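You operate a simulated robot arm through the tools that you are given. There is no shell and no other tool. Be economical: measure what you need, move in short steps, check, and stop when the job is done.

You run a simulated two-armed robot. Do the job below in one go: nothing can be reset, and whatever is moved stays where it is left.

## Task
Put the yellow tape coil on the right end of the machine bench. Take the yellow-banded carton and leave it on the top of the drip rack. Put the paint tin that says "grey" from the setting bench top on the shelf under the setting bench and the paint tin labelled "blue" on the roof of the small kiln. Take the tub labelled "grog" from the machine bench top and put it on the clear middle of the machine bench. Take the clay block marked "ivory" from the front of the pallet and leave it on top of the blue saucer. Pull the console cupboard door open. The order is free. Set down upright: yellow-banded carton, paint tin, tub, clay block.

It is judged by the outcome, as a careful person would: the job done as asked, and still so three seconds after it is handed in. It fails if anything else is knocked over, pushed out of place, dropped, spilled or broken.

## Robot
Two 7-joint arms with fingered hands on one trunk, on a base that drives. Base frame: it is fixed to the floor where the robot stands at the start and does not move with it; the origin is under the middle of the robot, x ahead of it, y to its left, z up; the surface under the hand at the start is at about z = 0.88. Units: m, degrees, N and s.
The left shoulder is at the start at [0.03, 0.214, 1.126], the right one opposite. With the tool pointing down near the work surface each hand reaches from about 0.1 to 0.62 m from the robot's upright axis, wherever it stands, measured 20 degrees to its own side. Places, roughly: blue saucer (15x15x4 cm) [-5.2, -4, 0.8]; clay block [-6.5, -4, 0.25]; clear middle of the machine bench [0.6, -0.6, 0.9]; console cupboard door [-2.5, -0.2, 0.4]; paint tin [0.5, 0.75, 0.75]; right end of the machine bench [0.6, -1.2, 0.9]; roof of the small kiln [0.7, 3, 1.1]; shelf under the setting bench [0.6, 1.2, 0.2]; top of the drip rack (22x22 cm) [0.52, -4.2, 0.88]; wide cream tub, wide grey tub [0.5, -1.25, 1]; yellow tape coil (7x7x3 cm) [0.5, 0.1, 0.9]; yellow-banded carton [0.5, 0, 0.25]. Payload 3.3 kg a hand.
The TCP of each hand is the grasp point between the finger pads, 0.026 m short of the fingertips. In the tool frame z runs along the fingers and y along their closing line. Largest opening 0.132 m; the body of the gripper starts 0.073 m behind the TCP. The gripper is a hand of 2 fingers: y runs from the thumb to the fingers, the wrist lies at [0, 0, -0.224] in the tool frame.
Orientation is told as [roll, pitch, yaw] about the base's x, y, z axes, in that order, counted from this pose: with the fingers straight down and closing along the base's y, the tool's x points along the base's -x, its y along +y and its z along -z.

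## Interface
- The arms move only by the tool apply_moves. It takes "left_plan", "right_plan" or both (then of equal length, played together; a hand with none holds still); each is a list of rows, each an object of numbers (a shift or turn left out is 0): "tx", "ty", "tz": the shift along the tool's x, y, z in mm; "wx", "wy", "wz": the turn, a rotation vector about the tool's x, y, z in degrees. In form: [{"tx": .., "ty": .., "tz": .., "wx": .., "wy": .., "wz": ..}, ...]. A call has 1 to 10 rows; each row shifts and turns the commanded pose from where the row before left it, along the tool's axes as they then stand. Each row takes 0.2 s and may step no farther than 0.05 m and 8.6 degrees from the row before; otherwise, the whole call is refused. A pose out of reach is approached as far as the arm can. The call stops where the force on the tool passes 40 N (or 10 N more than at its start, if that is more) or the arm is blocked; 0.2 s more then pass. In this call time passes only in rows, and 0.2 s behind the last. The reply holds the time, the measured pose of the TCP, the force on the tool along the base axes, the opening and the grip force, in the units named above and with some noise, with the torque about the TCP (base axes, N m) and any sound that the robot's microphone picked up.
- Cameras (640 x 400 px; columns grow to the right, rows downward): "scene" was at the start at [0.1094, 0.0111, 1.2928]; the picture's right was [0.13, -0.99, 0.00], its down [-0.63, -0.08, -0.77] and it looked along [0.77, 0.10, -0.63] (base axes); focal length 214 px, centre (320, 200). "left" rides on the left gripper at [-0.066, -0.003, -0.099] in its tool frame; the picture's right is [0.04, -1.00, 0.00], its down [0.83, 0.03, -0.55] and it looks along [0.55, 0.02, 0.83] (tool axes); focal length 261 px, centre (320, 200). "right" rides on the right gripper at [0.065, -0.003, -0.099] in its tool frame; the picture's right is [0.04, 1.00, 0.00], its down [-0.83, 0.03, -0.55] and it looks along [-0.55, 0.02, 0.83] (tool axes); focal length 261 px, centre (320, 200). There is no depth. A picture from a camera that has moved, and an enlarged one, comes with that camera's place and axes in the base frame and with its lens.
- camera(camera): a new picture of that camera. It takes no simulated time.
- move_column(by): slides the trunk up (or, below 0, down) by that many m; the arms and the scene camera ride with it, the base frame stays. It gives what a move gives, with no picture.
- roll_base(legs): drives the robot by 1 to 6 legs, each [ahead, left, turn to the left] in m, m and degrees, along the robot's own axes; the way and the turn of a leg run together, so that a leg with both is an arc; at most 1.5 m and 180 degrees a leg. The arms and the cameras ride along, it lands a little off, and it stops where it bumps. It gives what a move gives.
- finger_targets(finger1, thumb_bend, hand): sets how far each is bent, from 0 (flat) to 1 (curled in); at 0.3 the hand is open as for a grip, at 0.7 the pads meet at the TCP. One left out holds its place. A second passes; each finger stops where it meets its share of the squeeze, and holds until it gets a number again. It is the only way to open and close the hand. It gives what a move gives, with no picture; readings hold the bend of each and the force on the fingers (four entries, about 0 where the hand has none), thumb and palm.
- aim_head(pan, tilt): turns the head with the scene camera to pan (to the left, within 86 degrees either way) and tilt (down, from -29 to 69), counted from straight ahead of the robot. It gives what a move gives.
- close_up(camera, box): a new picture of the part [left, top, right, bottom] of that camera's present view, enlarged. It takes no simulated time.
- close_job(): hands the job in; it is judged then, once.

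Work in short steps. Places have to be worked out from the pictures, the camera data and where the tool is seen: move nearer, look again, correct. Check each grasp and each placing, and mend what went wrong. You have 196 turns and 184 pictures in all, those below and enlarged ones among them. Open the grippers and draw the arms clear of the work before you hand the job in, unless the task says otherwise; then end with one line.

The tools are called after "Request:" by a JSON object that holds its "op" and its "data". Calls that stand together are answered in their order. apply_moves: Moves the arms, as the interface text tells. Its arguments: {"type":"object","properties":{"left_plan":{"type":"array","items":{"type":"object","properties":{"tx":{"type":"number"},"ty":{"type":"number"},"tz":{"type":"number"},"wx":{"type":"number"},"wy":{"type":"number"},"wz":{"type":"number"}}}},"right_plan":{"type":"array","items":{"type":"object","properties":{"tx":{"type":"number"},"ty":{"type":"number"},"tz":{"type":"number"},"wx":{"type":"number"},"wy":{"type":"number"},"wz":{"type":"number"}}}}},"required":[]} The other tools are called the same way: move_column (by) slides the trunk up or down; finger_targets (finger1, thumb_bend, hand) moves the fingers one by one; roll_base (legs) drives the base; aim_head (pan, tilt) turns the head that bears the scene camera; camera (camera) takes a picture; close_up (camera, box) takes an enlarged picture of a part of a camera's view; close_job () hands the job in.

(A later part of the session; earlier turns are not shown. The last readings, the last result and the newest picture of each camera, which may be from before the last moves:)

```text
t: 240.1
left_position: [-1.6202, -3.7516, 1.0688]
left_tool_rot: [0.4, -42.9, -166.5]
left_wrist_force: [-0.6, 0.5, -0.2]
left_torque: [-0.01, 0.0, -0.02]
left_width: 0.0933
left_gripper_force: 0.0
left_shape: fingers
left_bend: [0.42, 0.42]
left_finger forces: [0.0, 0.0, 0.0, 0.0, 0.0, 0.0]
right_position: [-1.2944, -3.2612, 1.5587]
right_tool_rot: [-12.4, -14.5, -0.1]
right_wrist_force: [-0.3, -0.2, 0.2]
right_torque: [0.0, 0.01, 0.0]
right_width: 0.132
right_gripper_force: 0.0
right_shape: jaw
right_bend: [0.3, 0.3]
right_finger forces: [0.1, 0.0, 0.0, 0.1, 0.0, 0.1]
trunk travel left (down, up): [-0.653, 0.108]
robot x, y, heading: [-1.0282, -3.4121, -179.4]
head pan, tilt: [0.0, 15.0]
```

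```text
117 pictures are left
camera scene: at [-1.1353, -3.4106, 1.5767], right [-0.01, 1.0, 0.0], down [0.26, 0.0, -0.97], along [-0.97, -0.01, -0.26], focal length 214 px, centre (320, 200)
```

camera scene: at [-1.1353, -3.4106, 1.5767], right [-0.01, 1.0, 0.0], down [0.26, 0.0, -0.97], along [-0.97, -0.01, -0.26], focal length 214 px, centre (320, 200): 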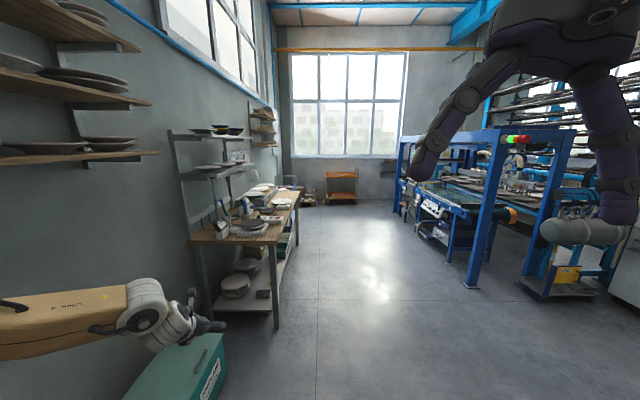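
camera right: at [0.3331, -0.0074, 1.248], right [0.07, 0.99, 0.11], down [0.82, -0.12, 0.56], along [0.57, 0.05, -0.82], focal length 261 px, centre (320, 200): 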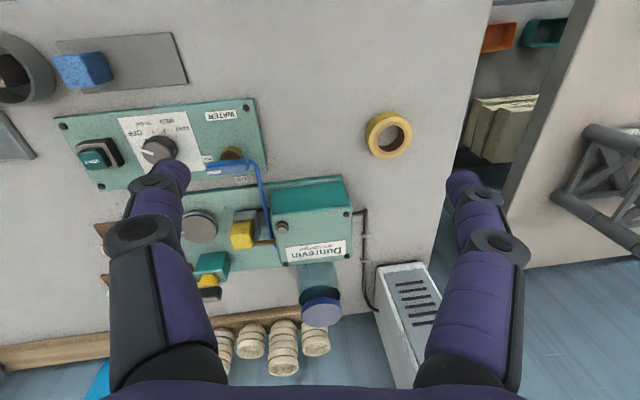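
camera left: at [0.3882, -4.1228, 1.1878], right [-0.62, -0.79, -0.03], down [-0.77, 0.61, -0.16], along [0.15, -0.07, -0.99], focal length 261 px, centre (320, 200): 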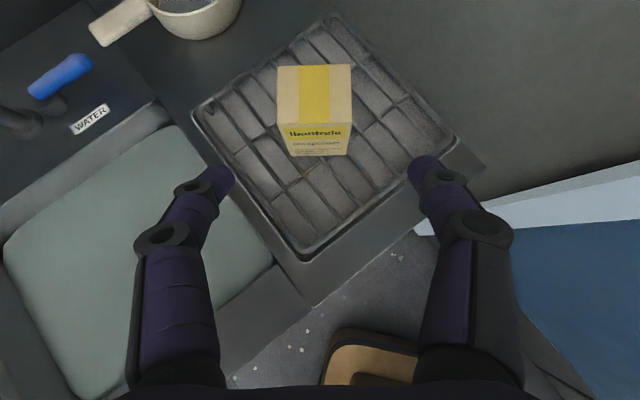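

The aisle is clear; the wall bench front is at y≈−3.8. Shift to y≈−3.0 and drive along it, then look.

Request:
{"op": "roll_base", "data": {"legs": [[0.3, -0.4, 0], [1.5, 0, 0], [1.3, 0, 0]]}}

Request:
{"op": "aim_head", "data": {"pan": 35, "tilt": 25}}

Request:
{"op": "camera", "data": {"camera": "scene"}}

```text
t: 256.2
left_position: [-4.7208, -3.4291, 1.0681]
left_tool_rot: [0.4, -42.9, -165.7]
left_wrist_force: [1.1, 0.1, -0.3]
left_torque: [-0.01, 0.0, 0.01]
left_width: 0.0932
left_gripper_force: 0.0
left_shape: fingers
left_bend: [0.42, 0.42]
left_finger forces: [0.1, 0.0, 0.0, 0.0, 0.1, 0.0]
right_position: [-4.4036, -2.9335, 1.5585]
right_tool_rot: [-12.3, -14.4, 0.9]
right_wrist_force: [0.2, 0.0, -0.4]
right_torque: [0.0, -0.02, 0.01]
right_width: 0.132
right_gripper_force: 0.1
right_shape: jaw
right_bend: [0.3, 0.3]
right_finger forces: [0.1, 0.0, 0.0, 0.0, 0.0, 0.1]
trunk travel left (down, up): [-0.653, 0.108]
robot x, y, heading: [-4.1346, -3.0754, -178.4]
head pan, tilt: [0.0, 15.0]
```

```text
t: 257.2
left_position: [-4.7213, -3.4288, 1.0678]
left_tool_rot: [0.5, -42.9, -165.5]
left_wrist_force: [-0.1, 0.4, 0.3]
left_torque: [0.02, 0.0, 0.01]
left_width: 0.0933
left_gripper_force: 0.1
left_shape: fingers
left_bend: [0.42, 0.42]
left_finger forces: [0.0, 0.1, 0.0, 0.1, 0.0, 0.0]
right_position: [-4.404, -2.9333, 1.5569]
right_tool_rot: [-12.5, -14.5, 0.9]
right_wrist_force: [0.6, 0.9, 0.6]
right_torque: [-0.02, -0.03, 0.02]
right_width: 0.1317
right_gripper_force: 0.2
right_shape: jaw
right_bend: [0.3, 0.3]
right_finger forces: [0.0, 0.1, 0.0, 0.0, 0.0, 0.0]
trunk travel left (down, up): [-0.653, 0.108]
robot x, y, heading: [-4.1373, -3.0787, -179.0]
head pan, tilt: [35.0, 25.0]
```

```text
116 pictures are left
camera scene: at [-4.2226, -3.1329, 1.5606], right [-0.59, 0.81, 0.0], down [0.34, 0.25, -0.91], along [-0.73, -0.54, -0.42], focal length 214 px, centre (320, 200)
```

scene: 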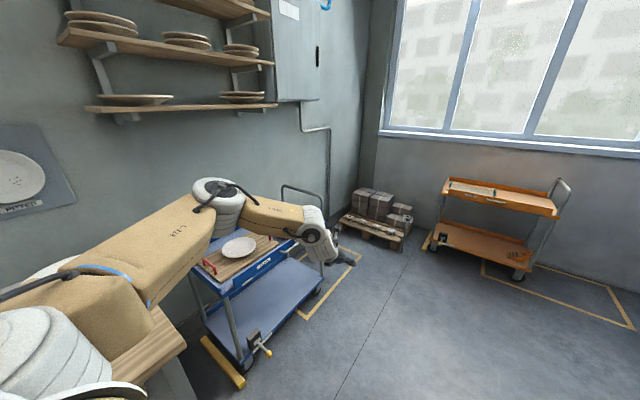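

Cart with a dish, and pallet with clay blocks. Zoom both.

Request:
{"op": "close_up", "data": {"camera": "scene", "box": [180, 170, 340, 300]}}

Request:
{"op": "close_up", "data": {"camera": "scene", "box": [330, 170, 430, 260]}}

```text
3.08 times, centred on (260, 235) of scene
camera zoom: at [-4.2226, -3.1329, 1.5606], right [-0.59, 0.81, 0.0], down [0.34, 0.25, -0.91], along [-0.73, -0.54, -0.42], focal length 660 px, centre (505, 92)
```

zoom: 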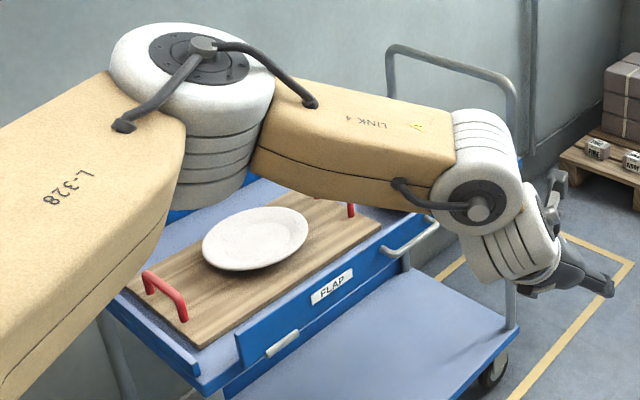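

```text
4.44 times, centred on (380, 215) of scene
camera zoom: at [-4.2226, -3.1329, 1.5606], right [-0.59, 0.81, 0.0], down [0.34, 0.25, -0.91], along [-0.73, -0.54, -0.42], focal length 953 px, centre (53, 133)
```

zoom: 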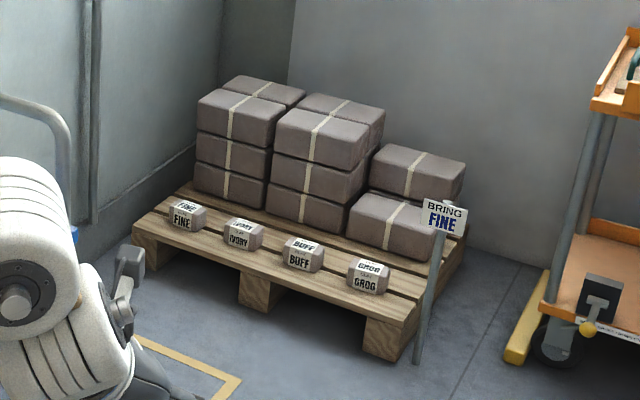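

The ivory block is second from left in the row at about [−6.35, −4.07]. The blue saucer may be hidden behind my arm; drive ahead and look at the cart from there.

Request:
{"op": "roll_base", "data": {"legs": [[1.2, -0.05, 0]]}}

Request:
{"op": "aim_head", "data": {"pan": 84, "tilt": 35}}

Request:
{"op": "camera", "data": {"camera": "scene"}}

```text
t: 263.3
left_position: [-5.9283, -3.3719, 1.0678]
left_tool_rot: [0.4, -42.8, -167.4]
left_wrist_force: [0.2, 0.2, 0.7]
left_torque: [-0.01, 0.01, -0.01]
left_width: 0.0934
left_gripper_force: 0.0
left_shape: fingers
left_bend: [0.42, 0.42]
left_finger forces: [0.0, 0.0, 0.0, 0.0, 0.1, 0.1]
right_position: [-5.5958, -2.8855, 1.5577]
right_tool_rot: [-12.5, -14.6, -0.9]
right_wrist_force: [-0.1, 0.3, -0.3]
right_torque: [0.02, 0.01, -0.02]
right_width: 0.1318
right_gripper_force: 0.1
right_shape: jaw
right_bend: [0.3, 0.3]
right_finger forces: [0.0, 0.1, 0.1, 0.0, 0.1, 0.0]
trunk travel left (down, up): [-0.653, 0.108]
robot x, y, heading: [-5.3318, -3.0379, 179.5]
head pan, tilt: [35.0, 25.0]
```

```text
t: 264.4
left_position: [-5.928, -3.3719, 1.0688]
left_tool_rot: [0.4, -42.9, -167.4]
left_wrist_force: [0.7, 0.3, -1.0]
left_torque: [-0.05, 0.04, -0.03]
left_width: 0.0935
left_gripper_force: 0.0
left_shape: fingers
left_bend: [0.42, 0.42]
left_finger forces: [0.1, 0.1, 0.0, 0.1, 0.0, 0.0]
right_position: [-5.5957, -2.8856, 1.5583]
right_tool_rot: [-12.5, -14.6, -0.9]
right_wrist_force: [0.5, -0.2, -0.6]
right_torque: [0.01, -0.01, 0.0]
right_width: 0.132
right_gripper_force: 0.0
right_shape: jaw
right_bend: [0.3, 0.3]
right_finger forces: [0.1, 0.0, 0.0, 0.0, 0.0, 0.1]
trunk travel left (down, up): [-0.653, 0.108]
robot x, y, heading: [-5.3319, -3.0399, 179.5]
head pan, tilt: [84.0, 35.0]
```

```text
113 pictures are left
camera scene: at [-5.3546, -3.1258, 1.5448], right [-0.99, 0.11, 0.0], down [0.06, 0.57, -0.82], along [-0.09, -0.81, -0.57], focal length 214 px, centre (320, 200)
```

scene: 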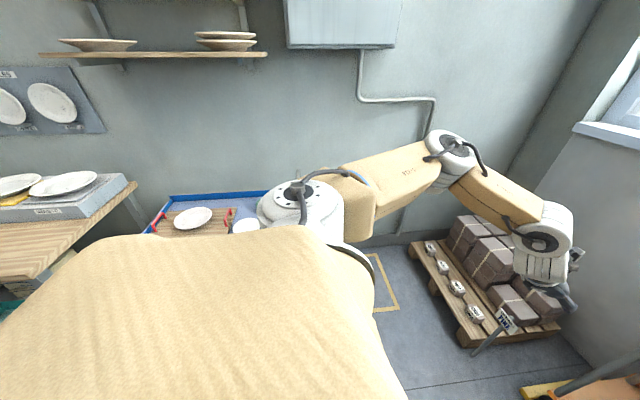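

Request:
{"op": "close_up", "data": {"camera": "scene", "box": [140, 180, 290, 250]}}

```text
4.27 times, centred on (215, 215) of scene
camera zoom: at [-5.3546, -3.1258, 1.5448], right [-0.99, 0.11, 0.0], down [0.06, 0.57, -0.82], along [-0.09, -0.81, -0.57], focal length 915 px, centre (768, 136)
```

zoom: 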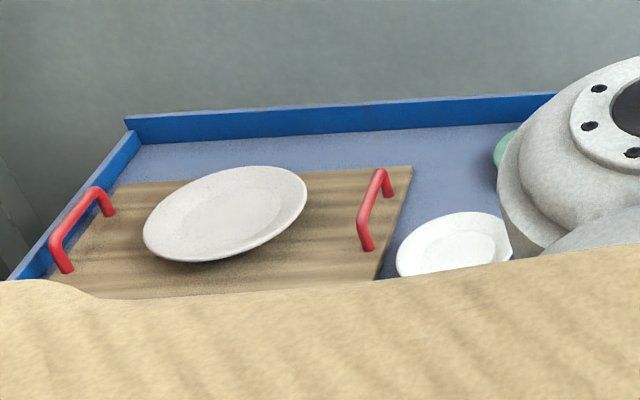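

Several saucers (white, green...) are on the cart's right half. Turn to face the cart.

Request:
{"op": "roll_base", "data": {"legs": [[0, 0, 90]]}}

Request:
{"op": "aim_head", "data": {"pan": 0, "tilt": 35}}

Request:
{"op": "camera", "data": {"camera": "scene"}}

```text
t: 268.6
left_position: [-5.0273, -3.6468, 1.0672]
left_tool_rot: [0.5, -43.0, -80.0]
left_wrist_force: [-0.4, -1.1, 0.4]
left_torque: [-0.01, 0.01, 0.0]
left_width: 0.0933
left_gripper_force: 0.1
left_shape: fingers
left_bend: [0.42, 0.42]
left_finger forces: [0.0, 0.0, 0.0, 0.1, 0.0, 0.1]
right_position: [-5.496, -3.2925, 1.558]
right_tool_rot: [-12.4, -14.5, 86.5]
right_wrist_force: [0.7, -0.2, 0.5]
right_torque: [0.0, 0.0, -0.02]
right_width: 0.1318
right_gripper_force: 0.0
right_shape: jaw
right_bend: [0.3, 0.3]
right_finger forces: [0.1, 0.0, 0.0, 0.0, 0.0, 0.1]
trunk travel left (down, up): [-0.653, 0.108]
robot x, y, heading: [-5.3319, -3.0393, -92.9]
head pan, tilt: [84.0, 35.0]
```

```text
t: 270.1
left_position: [-5.0281, -3.6474, 1.0676]
left_tool_rot: [0.5, -42.8, -79.9]
left_wrist_force: [-0.7, 0.5, 0.4]
left_torque: [0.01, 0.0, -0.01]
left_width: 0.0932
left_gripper_force: 0.1
left_shape: fingers
left_bend: [0.42, 0.42]
left_finger forces: [0.1, 0.0, 0.1, 0.0, 0.0, 0.0]
right_position: [-5.4969, -3.2929, 1.5568]
right_tool_rot: [-12.4, -14.5, 86.5]
right_wrist_force: [-0.6, -0.3, -0.3]
right_torque: [0.03, 0.01, -0.01]
right_width: 0.1318
right_gripper_force: 0.1
right_shape: jaw
right_bend: [0.3, 0.3]
right_finger forces: [0.0, 0.0, 0.0, 0.0, 0.1, 0.1]
trunk travel left (down, up): [-0.653, 0.108]
robot x, y, heading: [-5.3309, -3.0378, -93.0]
head pan, tilt: [0.0, 35.0]
```

```text
111 pictures are left
camera scene: at [-5.3388, -3.1371, 1.5448], right [-1.0, 0.05, 0.0], down [0.03, 0.57, -0.82], along [-0.04, -0.82, -0.57], focal length 214 px, centre (320, 200)
```

scene: 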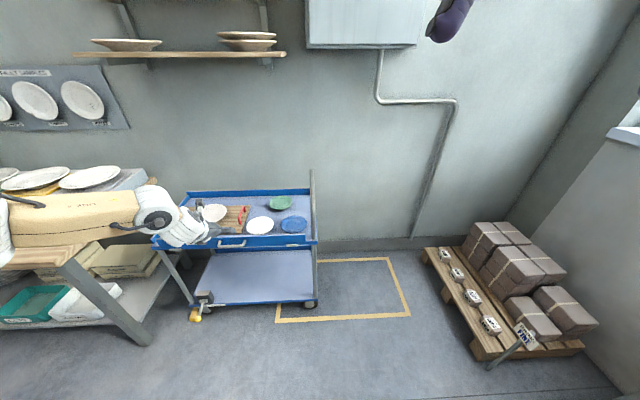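

Blue saucer found at about [−5.24, −3.99]. Now go for the block: turn to −165°, lower the trunk, and approach partway.

Request:
{"op": "roll_base", "data": {"legs": [[0, 0, -72], [0.5, 0.25, 0]]}}

Request:
{"op": "move_column", "data": {"by": -0.4}}

Request:
{"op": "move_column", "data": {"by": -0.25}}

Request:
{"op": "aim_head", "data": {"pan": 20, "tilt": 35}}

Request:
{"op": "camera", "data": {"camera": "scene"}}

```text
t: 276.6
left_position: [-6.2826, -3.8497, 1.0675]
left_tool_rot: [0.5, -42.9, -154.2]
left_wrist_force: [0.1, 0.5, 0.3]
left_torque: [0.01, 0.01, 0.0]
left_width: 0.0931
left_gripper_force: 0.1
left_shape: fingers
left_bend: [0.42, 0.42]
left_finger forces: [0.1, 0.1, 0.0, 0.0, 0.0, 0.0]
right_position: [-6.0704, -3.3025, 1.5591]
right_tool_rot: [-12.4, -14.6, 12.4]
right_wrist_force: [-0.4, -0.4, 0.2]
right_torque: [0.01, 0.03, -0.01]
right_width: 0.1317
right_gripper_force: 0.1
right_shape: jaw
right_bend: [0.3, 0.3]
right_finger forces: [0.1, 0.1, 0.1, 0.1, 0.0, 0.1]
trunk travel left (down, up): [-0.653, 0.108]
robot x, y, heading: [-5.7762, -3.3904, -167.1]
head pan, tilt: [0.0, 35.0]
```

```text
t: 280.4
left_position: [-6.2822, -3.8509, 0.6697]
left_tool_rot: [0.4, -42.9, -154.1]
left_wrist_force: [0.0, 0.3, 0.4]
left_torque: [-0.03, 0.02, 0.03]
left_width: 0.0935
left_gripper_force: 0.0
left_shape: fingers
left_bend: [0.42, 0.42]
left_finger forces: [0.0, 0.1, 0.1, 0.0, 0.0, 0.0]
right_position: [-6.0679, -3.3018, 1.1583]
right_tool_rot: [-12.5, -14.4, 12.4]
right_wrist_force: [0.7, 0.9, 0.7]
right_torque: [-0.01, 0.0, -0.01]
right_width: 0.132
right_gripper_force: 0.0
right_shape: jaw
right_bend: [0.3, 0.3]
right_finger forces: [0.1, 0.1, 0.0, 0.1, 0.0, 0.0]
trunk travel left (down, up): [-0.253, 0.508]
robot x, y, heading: [-5.7787, -3.3912, -167.2]
head pan, tilt: [0.0, 35.0]
```

```text
t: 283.0
left_position: [-6.2823, -3.8506, 0.4194]
left_tool_rot: [0.4, -42.9, -154.1]
left_wrist_force: [0.1, -0.6, -0.1]
left_torque: [0.04, -0.01, 0.0]
left_width: 0.0937
left_gripper_force: 0.1
left_shape: fingers
left_bend: [0.42, 0.42]
left_finger forces: [0.1, 0.1, 0.0, 0.0, 0.1, 0.0]
right_position: [-6.1679, -3.3239, 0.8324]
right_tool_rot: [-12.3, -31.1, 12.3]
right_wrist_force: [0.2, -0.3, 0.2]
right_torque: [0.0, 0.0, 0.02]
right_width: 0.1319
right_gripper_force: 0.1
right_shape: jaw
right_bend: [0.3, 0.3]
right_finger forces: [0.1, 0.0, 0.0, 0.1, 0.0, 0.0]
trunk travel left (down, up): [-0.003, 0.758]
robot x, y, heading: [-5.7799, -3.3913, -167.3]
head pan, tilt: [0.0, 35.0]
```

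```text
t: 283.8
left_position: [-6.2823, -3.8502, 0.4178]
left_tool_rot: [0.4, -42.9, -154.0]
left_wrist_force: [-0.7, -0.5, 0.7]
left_torque: [0.0, 0.02, 0.0]
left_width: 0.0934
left_gripper_force: 0.0
left_shape: fingers
left_bend: [0.42, 0.42]
left_finger forces: [0.0, 0.0, 0.0, 0.0, 0.0, 0.0]
right_position: [-6.169, -3.3234, 0.8325]
right_tool_rot: [-12.5, -31.1, 12.5]
right_wrist_force: [0.1, 0.0, -0.1]
right_torque: [0.0, -0.04, -0.01]
right_width: 0.132
right_gripper_force: 0.0
right_shape: jaw
right_bend: [0.3, 0.3]
right_finger forces: [0.0, 0.0, 0.0, 0.0, 0.1, 0.1]
trunk travel left (down, up): [-0.003, 0.758]
robot x, y, heading: [-5.7828, -3.3857, -167.3]
head pan, tilt: [20.0, 35.0]
```

```text
110 pictures are left
camera scene: at [-5.9933, -3.4694, 0.8806], right [-0.54, 0.84, 0.0], down [0.48, 0.31, -0.82], along [-0.69, -0.44, -0.57], focal length 214 px, centre (320, 200)
```

scene: 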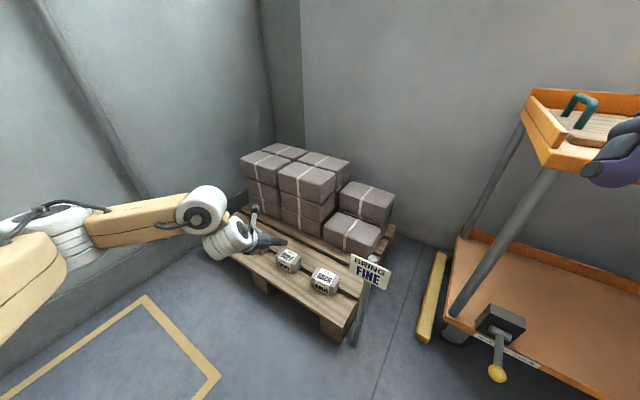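

Request:
{"op": "camera", "data": {"camera": "left"}}

```text
109 pictures are left
camera left: at [-6.2658, -3.839, 0.5366], right [-0.41, 0.91, -0.03], down [0.9, 0.4, -0.16], along [-0.13, -0.1, -0.99], focal length 261 px, centre (320, 200)
```

left: 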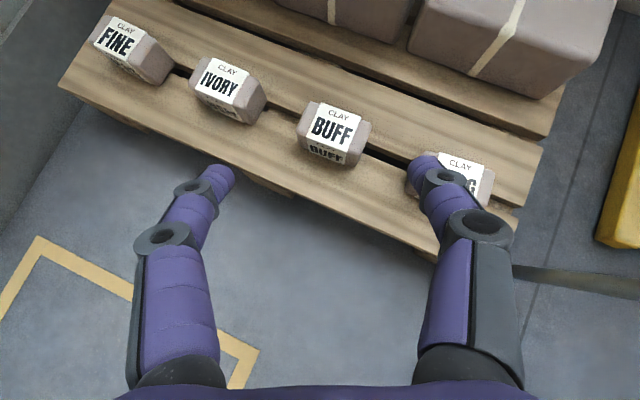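

IVORY located at about [−6.414, −4.065], top z≈0.2. Shift the base so the hand is above it, square the hand to the block and open wider.

Request:
{"op": "roll_base", "data": {"legs": [[0.16, 0.175, 0]]}}

Request:
{"op": "apply_moves", "data": {"left_plan": [{"wx": 5.9, "wz": 6.3}, {"wx": 5.9, "wz": 6.3}, {"wx": 5.9, "wz": 6.3}]}}

Request:
{"op": "finger_targets", "data": {"hand": "left", "finger1": 0.32, "thumb_bend": 0.32}}

Request:
{"op": "camera", "data": {"camera": "left"}}

```text
t: 285.6
left_position: [-6.3977, -4.0588, 0.4185]
left_tool_rot: [0.4, -42.8, -153.9]
left_wrist_force: [-0.8, -0.4, 1.0]
left_torque: [-0.01, -0.01, 0.01]
left_width: 0.0932
left_gripper_force: 0.0
left_shape: fingers
left_bend: [0.42, 0.42]
left_finger forces: [0.0, 0.0, 0.0, 0.0, 0.1, 0.0]
right_position: [-6.2858, -3.5328, 0.8327]
right_tool_rot: [-12.4, -31.1, 12.6]
right_wrist_force: [-0.7, -0.7, -0.9]
right_torque: [0.01, 0.0, 0.0]
right_width: 0.1319
right_gripper_force: 0.1
right_shape: jaw
right_bend: [0.3, 0.3]
right_finger forces: [0.1, 0.1, 0.1, 0.0, 0.1, 0.0]
trunk travel left (down, up): [-0.003, 0.758]
robot x, y, heading: [-5.8941, -3.6005, -166.7]
head pan, tilt: [20.0, 35.0]
```

```text
t: 286.4
left_position: [-6.3966, -4.0587, 0.4186]
left_tool_rot: [0.2, -42.8, -179.7]
left_wrist_force: [0.4, -0.2, -0.1]
left_torque: [-0.01, 0.0, 0.0]
left_width: 0.0936
left_gripper_force: 0.1
left_shape: fingers
left_bend: [0.42, 0.42]
left_finger forces: [0.0, 0.0, 0.1, 0.0, 0.1, 0.0]
right_position: [-6.2859, -3.5319, 0.8323]
right_tool_rot: [-12.5, -31.1, 12.5]
right_wrist_force: [0.1, -0.1, -0.2]
right_torque: [-0.02, 0.0, -0.01]
right_width: 0.132
right_gripper_force: 0.1
right_shape: jaw
right_bend: [0.3, 0.3]
right_finger forces: [0.0, 0.0, 0.0, 0.1, 0.0, 0.1]
trunk travel left (down, up): [-0.003, 0.758]
robot x, y, heading: [-5.8951, -3.5931, -167.1]
head pan, tilt: [20.0, 35.0]
```

```text
t: 287.4
left_position: [-6.3964, -4.0604, 0.4176]
left_tool_rot: [0.3, -42.9, -179.7]
left_wrist_force: [0.6, -0.1, 0.4]
left_torque: [0.0, -0.02, -0.03]
left_width: 0.1264
left_gripper_force: 0.0
left_shape: fingers
left_bend: [0.32, 0.32]
left_finger forces: [0.0, 0.1, 0.0, 0.0, 0.0, 0.1]
right_position: [-6.286, -3.5321, 0.8324]
right_tool_rot: [-12.4, -31.0, 12.5]
right_wrist_force: [-0.4, 0.1, -0.1]
right_torque: [0.0, 0.0, 0.03]
right_width: 0.132
right_gripper_force: 0.2
right_shape: jaw
right_bend: [0.3, 0.3]
right_finger forces: [0.1, 0.0, 0.0, 0.0, 0.0, 0.0]
trunk travel left (down, up): [-0.003, 0.758]
robot x, y, heading: [-5.8973, -3.5931, -166.9]
head pan, tilt: [20.0, 35.0]
```

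```text
108 pictures are left
camera left: at [-6.3778, -4.0556, 0.5368], right [0.02, 1.0, -0.03], down [0.99, -0.03, -0.16], along [-0.16, -0.03, -0.99], focal length 261 px, centre (320, 200)
```

left: 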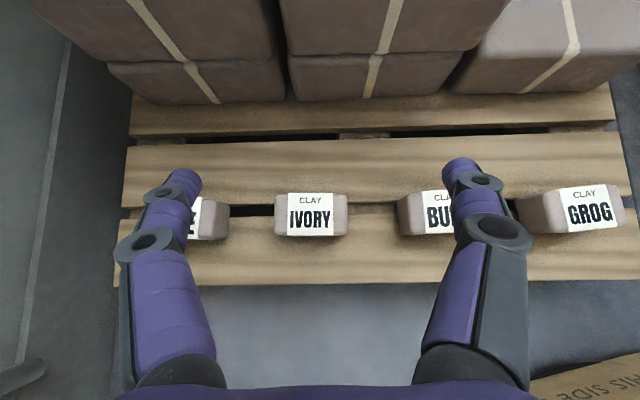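

IVORY centre at [−6.415, −4.078]. Adjust and descend in steps.

Request:
{"op": "apply_moves", "data": {"left_plan": [{"tx": -14, "tz": 13, "ty": 18}, {"tx": 27, "tz": 29}, {"tx": 27, "tz": 29}, {"tx": 27, "tz": 29}, {"tx": 27, "tz": 29}]}}

Request:
{"op": "camera", "data": {"camera": "left"}}

```text
t: 288.6
left_position: [-6.4185, -4.0811, 0.2589]
left_tool_rot: [0.3, -42.8, -179.8]
left_wrist_force: [0.2, 1.3, -1.2]
left_torque: [-0.02, 0.03, 0.0]
left_width: 0.1267
left_gripper_force: 0.0
left_shape: fingers
left_bend: [0.32, 0.32]
left_finger forces: [0.1, 0.0, 0.1, 0.0, 0.1, 0.0]
right_position: [-6.2857, -3.5312, 0.8332]
right_tool_rot: [-12.5, -31.1, 12.4]
right_wrist_force: [0.7, 0.0, 0.1]
right_torque: [-0.03, 0.0, 0.0]
right_width: 0.132
right_gripper_force: 0.1
right_shape: jaw
right_bend: [0.3, 0.3]
right_finger forces: [0.0, 0.1, 0.0, 0.0, 0.1, 0.1]
trunk travel left (down, up): [-0.003, 0.758]
robot x, y, heading: [-5.8967, -3.5928, -166.9]
head pan, tilt: [20.0, 35.0]
```

```text
107 pictures are left
camera left: at [-6.3995, -4.0772, 0.3771], right [0.02, 1.0, -0.03], down [0.99, -0.03, -0.16], along [-0.16, -0.03, -0.99], focal length 261 px, centre (320, 200)
```

left: 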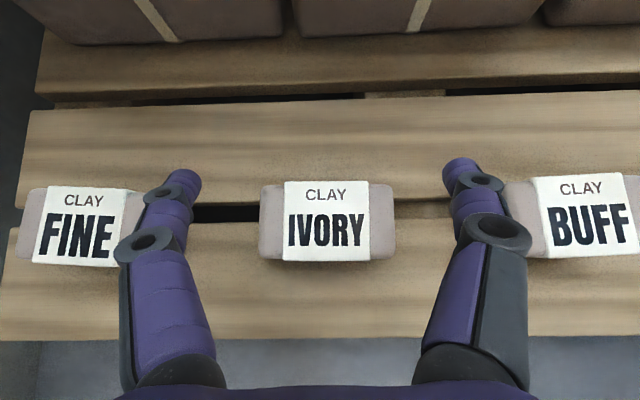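

Well centred; descend 7.5 cm more and grip.

Request:
{"op": "apply_moves", "data": {"left_plan": [{"tx": 27, "tz": 29}, {"tx": 25, "tz": 27, "ty": -3}]}}

Request:
{"op": "finger_targets", "data": {"hand": "left", "finger1": 0.7, "thumb_bend": 0.7}}

Request:
{"op": "camera", "data": {"camera": "left"}}

```text
t: 289.2
left_position: [-6.4167, -4.0755, 0.181]
left_tool_rot: [0.2, -42.9, -179.6]
left_wrist_force: [-0.9, 0.3, 0.2]
left_torque: [-0.02, 0.01, 0.02]
left_width: 0.1265
left_gripper_force: 0.0
left_shape: fingers
left_bend: [0.32, 0.32]
left_finger forces: [0.0, 0.0, 0.0, 0.0, 0.1, 0.0]
right_position: [-6.2864, -3.5321, 0.8328]
right_tool_rot: [-12.4, -31.1, 12.5]
right_wrist_force: [0.6, -0.5, 0.0]
right_torque: [0.01, -0.03, 0.0]
right_width: 0.1317
right_gripper_force: 0.0
right_shape: jaw
right_bend: [0.3, 0.3]
right_finger forces: [0.0, 0.0, 0.0, 0.1, 0.0, 0.0]
trunk travel left (down, up): [-0.003, 0.758]
robot x, y, heading: [-5.8953, -3.6006, -166.8]
head pan, tilt: [20.0, 35.0]
```

```text
t: 290.2
left_position: [-6.4151, -4.0745, 0.1794]
left_tool_rot: [0.2, -42.7, -179.8]
left_wrist_force: [0.0, 0.3, 0.3]
left_torque: [0.09, 0.05, 0.02]
left_width: 0.0967
left_gripper_force: 25.6
left_shape: fingers
left_bend: [0.49, 0.57]
left_finger forces: [25.3, 0.1, 0.0, 0.0, 26.0, 0.0]
right_position: [-6.287, -3.5321, 0.8329]
right_tool_rot: [-12.3, -31.1, 12.5]
right_wrist_force: [0.5, -0.3, 0.1]
right_torque: [0.0, 0.03, -0.02]
right_width: 0.132
right_gripper_force: 0.1
right_shape: jaw
right_bend: [0.3, 0.3]
right_finger forces: [0.0, 0.1, 0.1, 0.0, 0.1, 0.0]
trunk travel left (down, up): [-0.003, 0.758]
robot x, y, heading: [-5.8994, -3.591, -167.0]
head pan, tilt: [20.0, 35.0]
```

```text
106 pictures are left
camera left: at [-6.3973, -4.0718, 0.2984], right [0.02, 1.0, -0.03], down [0.99, -0.03, -0.16], along [-0.16, -0.03, -0.99], focal length 261 px, centre (320, 200)
```

left: 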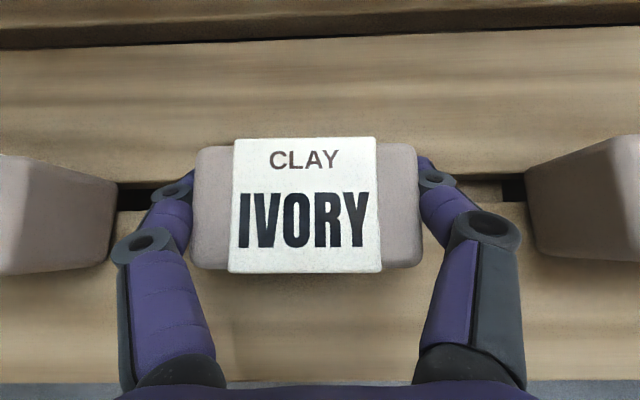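

Gripped. Lift and check.

Request:
{"op": "apply_moves", "data": {"left_plan": [{"tx": -14, "tz": -15}, {"tx": -27, "tz": -29}, {"tx": -27, "tz": -29}, {"tx": -27, "tz": -29}]}}

Request:
{"op": "camera", "data": {"camera": "left"}}

```text
t: 291.2
left_position: [-6.4164, -4.0802, 0.3209]
left_tool_rot: [0.2, -42.7, -179.7]
left_wrist_force: [-0.1, 0.1, -6.9]
left_torque: [0.06, 0.04, 0.04]
left_width: 0.0967
left_gripper_force: 25.0
left_shape: fingers
left_bend: [0.49, 0.57]
left_finger forces: [25.0, 0.0, 0.0, 0.0, 25.5, 0.0]
right_position: [-6.2862, -3.5314, 0.8331]
right_tool_rot: [-12.2, -31.1, 12.6]
right_wrist_force: [-0.7, -0.1, 0.7]
right_torque: [0.04, -0.02, 0.0]
right_width: 0.1319
right_gripper_force: 0.0
right_shape: jaw
right_bend: [0.3, 0.3]
right_finger forces: [0.0, 0.0, 0.0, 0.1, 0.0, 0.0]
trunk travel left (down, up): [-0.003, 0.758]
robot x, y, heading: [-5.8955, -3.5976, -166.9]
head pan, tilt: [20.0, 35.0]
```

```text
105 pictures are left
camera left: at [-6.3976, -4.076, 0.4393], right [0.02, 1.0, -0.03], down [0.99, -0.03, -0.16], along [-0.16, -0.03, -0.99], focal length 261 px, centre (320, 200)
```

left: 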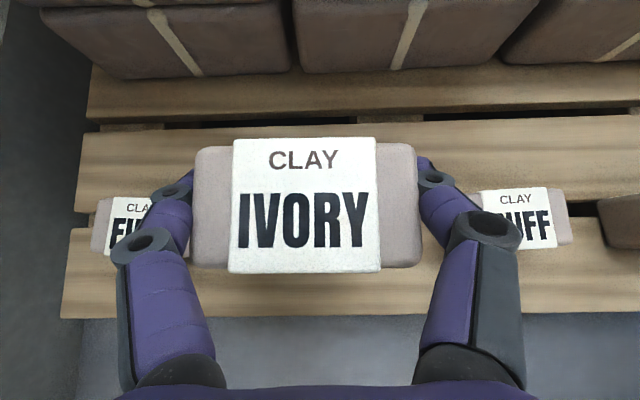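

Block held level (≈7 N). Back away, raise the trunk, and turn to face the cart.

Request:
{"op": "roll_base", "data": {"legs": [[-0.527, -0.545, 0], [0, 0, 74]]}}

Request:
{"op": "move_column", "data": {"by": 0.4}}

Request:
{"op": "move_column", "data": {"by": 0.25}}

Request:
{"op": "aim_head", "data": {"pan": 10, "tilt": 35}}

Request:
{"op": "camera", "data": {"camera": "scene"}}

```text
t: 298.5
left_position: [-5.1743, -3.562, 0.3204]
left_tool_rot: [0.3, -42.6, -104.9]
left_wrist_force: [-0.1, 0.2, -6.0]
left_torque: [-0.02, 0.05, 0.02]
left_width: 0.096
left_gripper_force: 24.3
left_shape: fingers
left_bend: [0.49, 0.57]
left_finger forces: [24.0, 0.0, 0.0, 0.1, 24.6, 0.0]
right_position: [-5.6678, -3.2916, 0.8335]
right_tool_rot: [-12.3, -31.1, 87.3]
right_wrist_force: [-0.2, -1.2, 0.6]
right_torque: [0.0, 0.03, 0.02]
right_width: 0.1319
right_gripper_force: 0.0
right_shape: jaw
right_bend: [0.3, 0.3]
right_finger forces: [0.0, 0.0, 0.0, 0.0, 0.1, 0.0]
trunk travel left (down, up): [-0.003, 0.758]
robot x, y, heading: [-5.5044, -2.9338, -92.1]
head pan, tilt: [20.0, 35.0]
```

```text
t: 302.4
left_position: [-5.1742, -3.562, 0.7197]
left_tool_rot: [0.3, -42.7, -105.0]
left_wrist_force: [-0.3, 0.5, -5.6]
left_torque: [-0.03, 0.01, 0.05]
left_width: 0.0963
left_gripper_force: 24.5
left_shape: fingers
left_bend: [0.49, 0.57]
left_finger forces: [23.9, 0.0, 0.0, 0.0, 24.5, 0.0]
right_position: [-5.6629, -3.183, 1.314]
right_tool_rot: [-12.5, -13.9, 87.3]
right_wrist_force: [0.7, 0.2, 0.2]
right_torque: [-0.02, 0.01, 0.01]
right_width: 0.1319
right_gripper_force: 0.1
right_shape: jaw
right_bend: [0.3, 0.3]
right_finger forces: [0.0, 0.1, 0.0, 0.0, 0.0, 0.1]
trunk travel left (down, up): [-0.403, 0.358]
robot x, y, heading: [-5.5022, -2.9327, -92.2]
head pan, tilt: [20.0, 35.0]
```

```text
t: 304.9
left_position: [-5.1739, -3.5631, 0.9706]
left_tool_rot: [0.2, -42.7, -104.9]
left_wrist_force: [-1.2, -0.8, -6.7]
left_torque: [0.02, 0.02, 0.04]
left_width: 0.0962
left_gripper_force: 24.7
left_shape: fingers
left_bend: [0.49, 0.57]
left_finger forces: [23.8, 0.0, 0.0, 0.0, 24.3, 0.1]
right_position: [-5.6638, -3.1844, 1.5639]
right_tool_rot: [-12.8, -13.6, 87.3]
right_wrist_force: [0.1, -0.1, 0.1]
right_torque: [0.0, -0.01, -0.01]
right_width: 0.1318
right_gripper_force: 0.0
right_shape: jaw
right_bend: [0.3, 0.3]
right_finger forces: [0.0, 0.0, 0.1, 0.0, 0.1, 0.1]
trunk travel left (down, up): [-0.653, 0.108]
robot x, y, heading: [-5.5035, -2.9314, -91.9]
head pan, tilt: [20.0, 35.0]
```

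```text
t: 305.7
left_position: [-5.175, -3.5617, 0.97]
left_tool_rot: [0.2, -42.7, -104.8]
left_wrist_force: [-0.4, 0.3, -6.3]
left_torque: [-0.02, 0.01, -0.02]
left_width: 0.0962
left_gripper_force: 24.0
left_shape: fingers
left_bend: [0.49, 0.57]
left_finger forces: [23.9, 0.0, 0.0, 0.0, 24.5, 0.0]
right_position: [-5.6634, -3.1843, 1.5645]
right_tool_rot: [-12.8, -13.6, 87.3]
right_wrist_force: [0.1, -0.2, 0.3]
right_torque: [0.01, 0.03, 0.0]
right_width: 0.1319
right_gripper_force: 0.0
right_shape: jaw
right_bend: [0.3, 0.3]
right_finger forces: [0.0, 0.0, 0.0, 0.0, 0.0, 0.1]
trunk travel left (down, up): [-0.653, 0.108]
robot x, y, heading: [-5.5076, -2.9329, -92.4]
head pan, tilt: [10.0, 35.0]
```

```text
104 pictures are left
camera scene: at [-5.4925, -3.0314, 1.5447], right [-0.99, -0.14, 0.0], down [-0.08, 0.57, -0.82], along [0.11, -0.81, -0.57], focal length 214 px, centre (320, 200)
```

scene: 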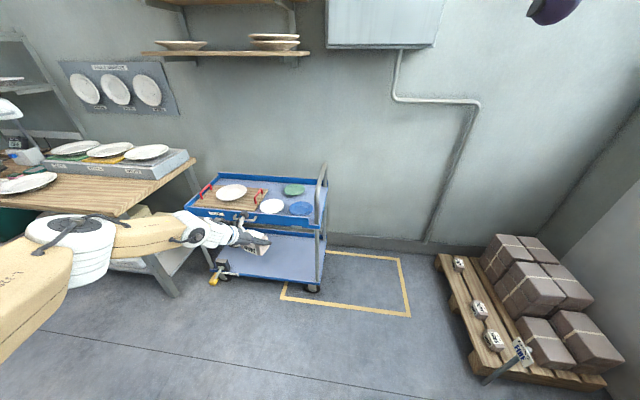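

Saucer confirmed at about [−5.247, −3.993]. Drive most of the way and view with the hand camera.

Request:
{"op": "roll_base", "data": {"legs": [[0.37, -0.05, 0]]}}

Request:
{"op": "camera", "data": {"camera": "left"}}

Request:
{"op": "camera", "data": {"camera": "scene"}}

```text
t: 308.0
left_position: [-5.2376, -3.9296, 0.97]
left_tool_rot: [0.2, -42.6, -105.0]
left_wrist_force: [0.1, 0.6, -5.6]
left_torque: [0.03, 0.04, -0.02]
left_width: 0.0962
left_gripper_force: 24.4
left_shape: fingers
left_bend: [0.49, 0.57]
left_finger forces: [24.0, 0.0, 0.1, 0.0, 24.4, 0.0]
right_position: [-5.7261, -3.5503, 1.5642]
right_tool_rot: [-12.9, -13.7, 87.0]
right_wrist_force: [0.4, -0.1, -0.4]
right_torque: [-0.01, -0.01, 0.01]
right_width: 0.1319
right_gripper_force: 0.0
right_shape: jaw
right_bend: [0.3, 0.3]
right_finger forces: [0.1, 0.0, 0.0, 0.0, 0.1, 0.0]
trunk travel left (down, up): [-0.653, 0.108]
robot x, y, heading: [-5.5643, -3.3022, -92.1]
head pan, tilt: [10.0, 35.0]
```

```text
103 pictures are left
camera left: at [-5.235, -3.9096, 1.0887], right [-0.96, 0.29, -0.03], down [0.29, 0.94, -0.16], along [-0.02, -0.16, -0.99], focal length 261 px, centre (320, 200)
```

left: 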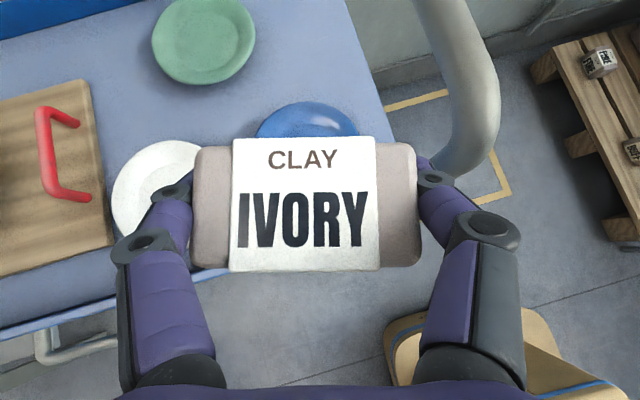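

```text
102 pictures are left
camera scene: at [-5.5545, -3.3974, 1.5447], right [-0.99, -0.13, 0.0], down [-0.08, 0.57, -0.82], along [0.11, -0.81, -0.57], focal length 214 px, centre (320, 200)
```

scene: 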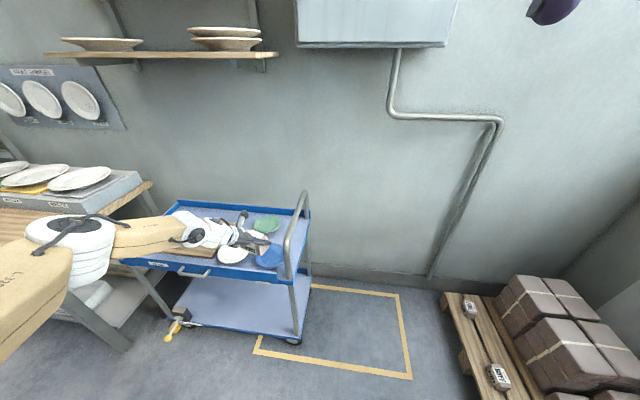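

The cart's handle tube is close on the right (x≈−5.33) and the white saucer on the left, so x must be ≈−5.236. Rise 3 cm and move over the saucer, then view.

Request:
{"op": "apply_moves", "data": {"left_plan": [{"tx": -20, "tz": -22}, {"tx": -21, "tz": 19.5, "ty": 8}, {"tx": -21, "tz": 19.5, "ty": 9}]}}

Request:
{"op": "camera", "data": {"camera": "left"}}

Request:
{"op": "close_up", "data": {"camera": "scene", "box": [170, 180, 330, 290]}}

```text
t: 308.8
left_position: [-5.2346, -3.9885, 1.0024]
left_tool_rot: [0.1, -42.7, -105.1]
left_wrist_force: [1.1, -0.1, -5.8]
left_torque: [-0.03, 0.06, -0.03]
left_width: 0.0961
left_gripper_force: 23.8
left_shape: fingers
left_bend: [0.49, 0.58]
left_finger forces: [23.6, 0.0, 0.0, 0.0, 24.0, 0.0]
right_position: [-5.7279, -3.5503, 1.5643]
right_tool_rot: [-12.9, -13.6, 87.1]
right_wrist_force: [-0.7, 0.2, 0.5]
right_torque: [0.01, -0.02, 0.01]
right_width: 0.1319
right_gripper_force: 0.1
right_shape: jaw
right_bend: [0.3, 0.3]
right_finger forces: [0.1, 0.0, 0.0, 0.0, 0.0, 0.0]
trunk travel left (down, up): [-0.653, 0.108]
robot x, y, heading: [-5.5647, -3.2988, -92.1]
head pan, tilt: [10.0, 35.0]
```

```text
101 pictures are left
camera left: at [-5.2332, -3.9688, 1.1193], right [-0.96, 0.29, -0.03], down [0.29, 0.94, -0.16], along [-0.02, -0.16, -0.99], focal length 261 px, centre (320, 200)
```

left: 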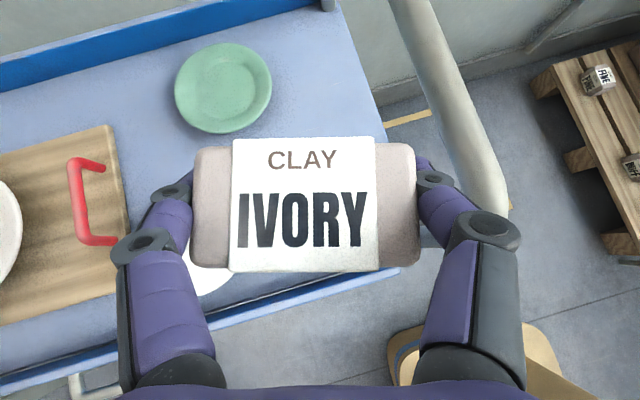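

```text
3.64 times, centred on (250, 235) of scene
camera zoom: at [-5.5561, -3.3972, 1.5447], right [-0.99, -0.14, 0.0], down [-0.08, 0.57, -0.82], along [0.11, -0.81, -0.57], focal length 780 px, centre (574, 73)
```

zoom: 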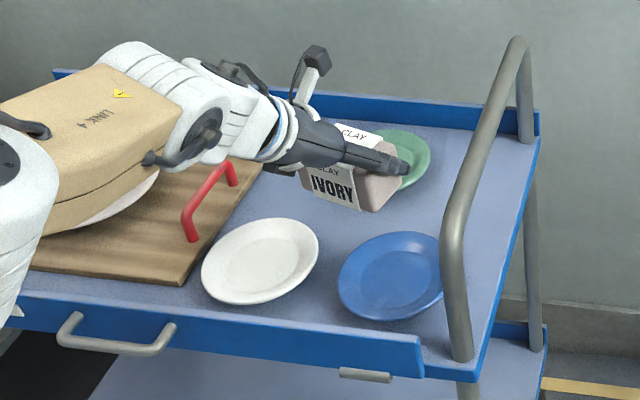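

Clear view: saucer centre ≈[−5.243, −3.998], tube inner edge ≈−5.345. Adjust and descend to just above.

Request:
{"op": "apply_moves", "data": {"left_plan": [{"tx": -9, "tz": 8, "ty": -6}, {"tx": 27, "tz": 29}, {"tx": 27, "tz": 29}, {"tx": 27, "tz": 29}]}}

Request:
{"op": "close_up", "data": {"camera": "scene", "box": [170, 180, 330, 290]}}

Request:
{"op": "camera", "data": {"camera": "left"}}

```text
t: 309.8
left_position: [-5.2664, -3.9506, 0.9139]
left_tool_rot: [0.3, -42.8, -105.1]
left_wrist_force: [1.1, -1.1, -6.1]
left_torque: [0.0, 0.05, -0.04]
left_width: 0.0956
left_gripper_force: 23.4
left_shape: fingers
left_bend: [0.5, 0.58]
left_finger forces: [23.2, 0.0, 0.0, 0.1, 23.4, 0.0]
left hand out of reach, approached as far as the arm can: row 1, 2, 3, 4
right_position: [-5.7245, -3.5486, 1.5648]
right_tool_rot: [-12.9, -13.5, 87.1]
right_wrist_force: [0.3, -0.5, 0.4]
right_torque: [0.01, 0.02, -0.01]
right_width: 0.1317
right_gripper_force: 0.1
right_shape: jaw
right_bend: [0.3, 0.3]
right_finger forces: [0.0, 0.1, 0.0, 0.1, 0.0, 0.0]
trunk travel left (down, up): [-0.653, 0.108]
robot x, y, heading: [-5.5681, -3.2974, -92.5]
head pan, tilt: [10.0, 35.0]
```

```text
3.64 times, centred on (250, 235) of scene
camera zoom: at [-5.5536, -3.3965, 1.5448], right [-0.99, -0.13, 0.0], down [-0.08, 0.57, -0.82], along [0.11, -0.81, -0.57], focal length 780 px, centre (574, 73)
```

zoom: 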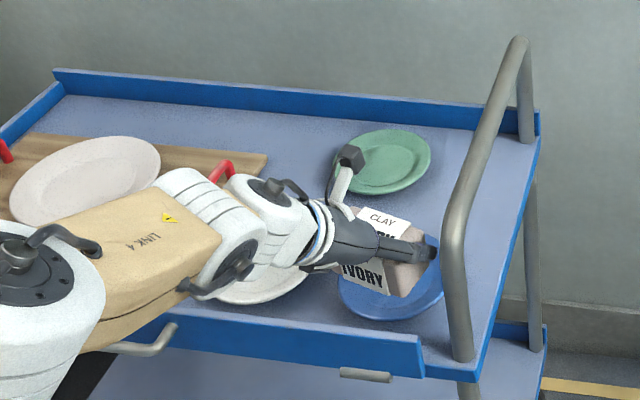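

```text
98 pictures are left
camera left: at [-5.2641, -3.9319, 1.0319], right [-0.96, 0.29, -0.03], down [0.29, 0.94, -0.16], along [-0.02, -0.16, -0.99], focal length 261 px, centre (320, 200)
```

left: 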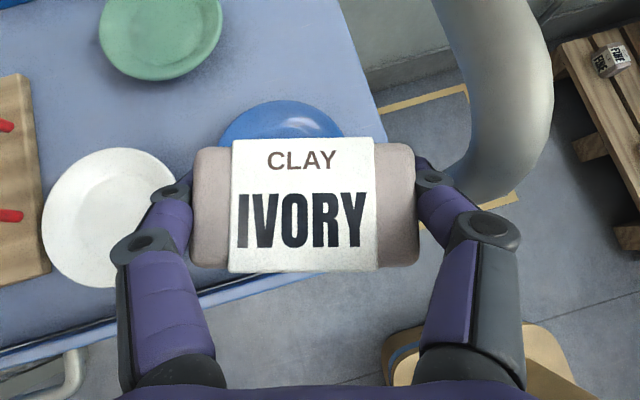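

Reach limit made it drift toward the handle post. Raise back up with a left shift, then bring the base closer.

Request:
{"op": "apply_moves", "data": {"left_plan": [{"ty": 12, "tx": -10, "tz": -11}, {"ty": 12, "tx": -27, "tz": -29}, {"tx": -27, "tz": -29}]}}

Request:
{"op": "roll_base", "data": {"legs": [[0.05, 0, 0]]}}

Request:
{"op": "camera", "data": {"camera": "left"}}

```text
t: 310.6
left_position: [-5.2436, -3.9545, 1.0075]
left_tool_rot: [0.3, -42.6, -105.1]
left_wrist_force: [0.2, 0.6, -6.4]
left_torque: [0.02, 0.04, -0.01]
left_width: 0.0958
left_gripper_force: 23.2
left_shape: fingers
left_bend: [0.5, 0.58]
left_finger forces: [22.9, 0.0, 0.0, 0.1, 23.4, 0.0]
right_position: [-5.7262, -3.5486, 1.565]
right_tool_rot: [-12.8, -13.6, 87.2]
right_wrist_force: [-0.8, 0.5, 0.0]
right_torque: [0.0, 0.01, -0.01]
right_width: 0.1317
right_gripper_force: 0.0
right_shape: jaw
right_bend: [0.3, 0.3]
right_finger forces: [0.0, 0.1, 0.0, 0.1, 0.0, 0.0]
trunk travel left (down, up): [-0.653, 0.108]
robot x, y, heading: [-5.5638, -3.2959, -92.0]
head pan, tilt: [10.0, 35.0]
```

```text
t: 311.6
left_position: [-5.2443, -4.0079, 1.0078]
left_tool_rot: [0.2, -42.6, -104.9]
left_wrist_force: [-0.3, -0.6, -6.6]
left_torque: [0.03, 0.08, -0.04]
left_width: 0.096
left_gripper_force: 23.0
left_shape: fingers
left_bend: [0.5, 0.58]
left_finger forces: [22.8, 0.0, 0.1, 0.0, 23.3, 0.0]
right_position: [-5.7283, -3.6017, 1.563]
right_tool_rot: [-12.7, -13.7, 87.2]
right_wrist_force: [0.4, -0.3, -0.3]
right_torque: [0.03, 0.03, 0.01]
right_width: 0.132
right_gripper_force: 0.1
right_shape: jaw
right_bend: [0.3, 0.3]
right_finger forces: [0.0, 0.0, 0.0, 0.1, 0.0, 0.0]
trunk travel left (down, up): [-0.653, 0.108]
robot x, y, heading: [-5.5677, -3.3472, -92.2]
head pan, tilt: [10.0, 35.0]
```

```text
97 pictures are left
camera left: at [-5.2417, -3.9893, 1.1258], right [-0.96, 0.28, -0.03], down [0.29, 0.95, -0.16], along [-0.02, -0.16, -0.99], focal length 261 px, centre (320, 200)
```

left: 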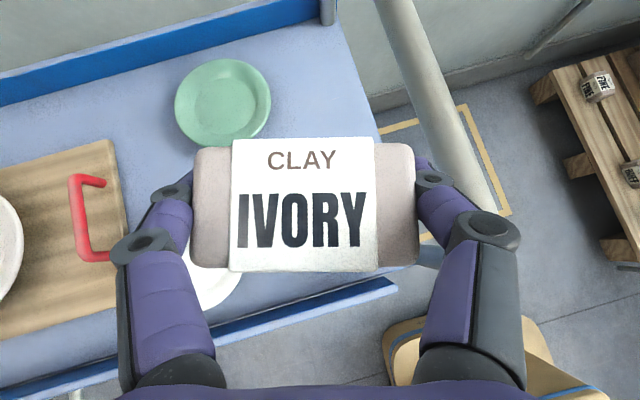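

Right over the saucer. Lower with the trunk (keeps arm posture).

Request:
{"op": "move_column", "data": {"by": -0.12}}

Request:
{"op": "close_up", "data": {"camera": "scene", "box": [170, 180, 330, 290]}}

```text
t: 313.1
left_position: [-5.2431, -4.0067, 0.8883]
left_tool_rot: [0.1, -42.7, -104.9]
left_wrist_force: [0.3, -0.1, -5.9]
left_torque: [-0.02, 0.08, 0.03]
left_width: 0.0957
left_gripper_force: 23.1
left_shape: fingers
left_bend: [0.5, 0.58]
left_finger forces: [22.9, 0.1, 0.0, 0.0, 23.3, 0.1]
right_position: [-5.7279, -3.5996, 1.445]
right_tool_rot: [-12.8, -13.6, 87.2]
right_wrist_force: [0.4, 0.1, 0.0]
right_torque: [-0.02, -0.02, 0.01]
right_width: 0.1321
right_gripper_force: 0.1
right_shape: jaw
right_bend: [0.3, 0.3]
right_finger forces: [0.1, 0.0, 0.1, 0.1, 0.1, 0.1]
trunk travel left (down, up): [-0.533, 0.228]
robot x, y, heading: [-5.5655, -3.3508, -92.3]
head pan, tilt: [10.0, 35.0]
```

```text
3.64 times, centred on (250, 235) of scene
camera zoom: at [-5.5564, -3.4508, 1.4248], right [-0.99, -0.14, 0.0], down [-0.08, 0.57, -0.82], along [0.11, -0.81, -0.57], focal length 780 px, centre (574, 73)
```

zoom: 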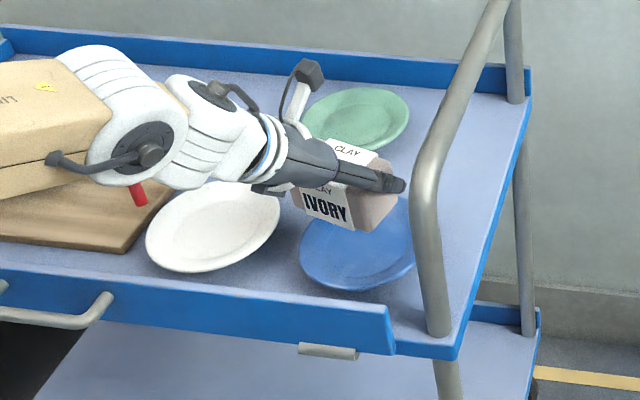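

Aligned. Lower by 3 cm more with the trunk, then fine arm steps to contact.

Request:
{"op": "move_column", "data": {"by": -0.035}}

Request:
{"op": "apply_moves", "data": {"left_plan": [{"tx": 6, "tz": -6}, {"tx": 2, "tz": 2.2}, {"tx": 2, "tz": 2.2}]}}

Request:
{"op": "close_up", "data": {"camera": "scene", "box": [170, 180, 330, 290]}}

```text
t: 313.9
left_position: [-5.2426, -4.007, 0.8538]
left_tool_rot: [0.3, -42.8, -105.0]
left_wrist_force: [-0.6, -0.2, -6.1]
left_torque: [-0.01, 0.01, 0.02]
left_width: 0.096
left_gripper_force: 22.7
left_shape: fingers
left_bend: [0.5, 0.58]
left_finger forces: [22.7, 0.0, 0.1, 0.1, 23.3, 0.0]
right_position: [-5.7279, -3.5999, 1.4107]
right_tool_rot: [-12.8, -13.6, 87.2]
right_wrist_force: [-0.2, 0.6, -0.1]
right_torque: [-0.01, 0.0, -0.02]
right_width: 0.1317
right_gripper_force: 0.1
right_shape: jaw
right_bend: [0.3, 0.3]
right_finger forces: [0.1, 0.0, 0.0, 0.0, 0.0, 0.0]
trunk travel left (down, up): [-0.498, 0.263]
robot x, y, heading: [-5.569, -3.3521, -92.2]
head pan, tilt: [10.0, 35.0]
```

```text
t: 314.6
left_position: [-5.2409, -3.9986, 0.8467]
left_tool_rot: [0.1, -42.7, -105.0]
left_wrist_force: [0.3, -1.4, -6.3]
left_torque: [0.01, 0.07, -0.02]
left_width: 0.0957
left_gripper_force: 23.0
left_shape: fingers
left_bend: [0.5, 0.58]
left_finger forces: [22.7, 0.0, 0.0, 0.0, 23.3, 0.1]
right_position: [-5.7275, -3.5999, 1.4097]
right_tool_rot: [-12.8, -13.6, 87.2]
right_wrist_force: [0.3, -0.2, 0.0]
right_torque: [0.01, 0.02, -0.03]
right_width: 0.1318
right_gripper_force: 0.0
right_shape: jaw
right_bend: [0.3, 0.3]
right_finger forces: [0.0, 0.0, 0.0, 0.1, 0.1, 0.1]
trunk travel left (down, up): [-0.498, 0.263]
robot x, y, heading: [-5.5703, -3.3454, -92.2]
head pan, tilt: [10.0, 35.0]
```

```text
3.64 times, centred on (250, 235) of scene
camera zoom: at [-5.5564, -3.4529, 1.3896], right [-0.99, -0.14, 0.0], down [-0.08, 0.57, -0.82], along [0.11, -0.81, -0.57], focal length 780 px, centre (574, 73)
```

zoom: 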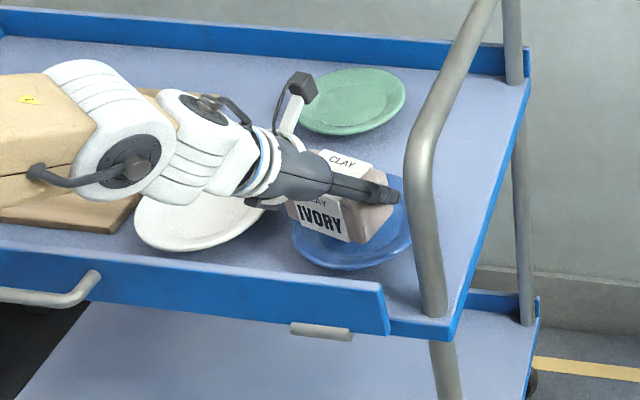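

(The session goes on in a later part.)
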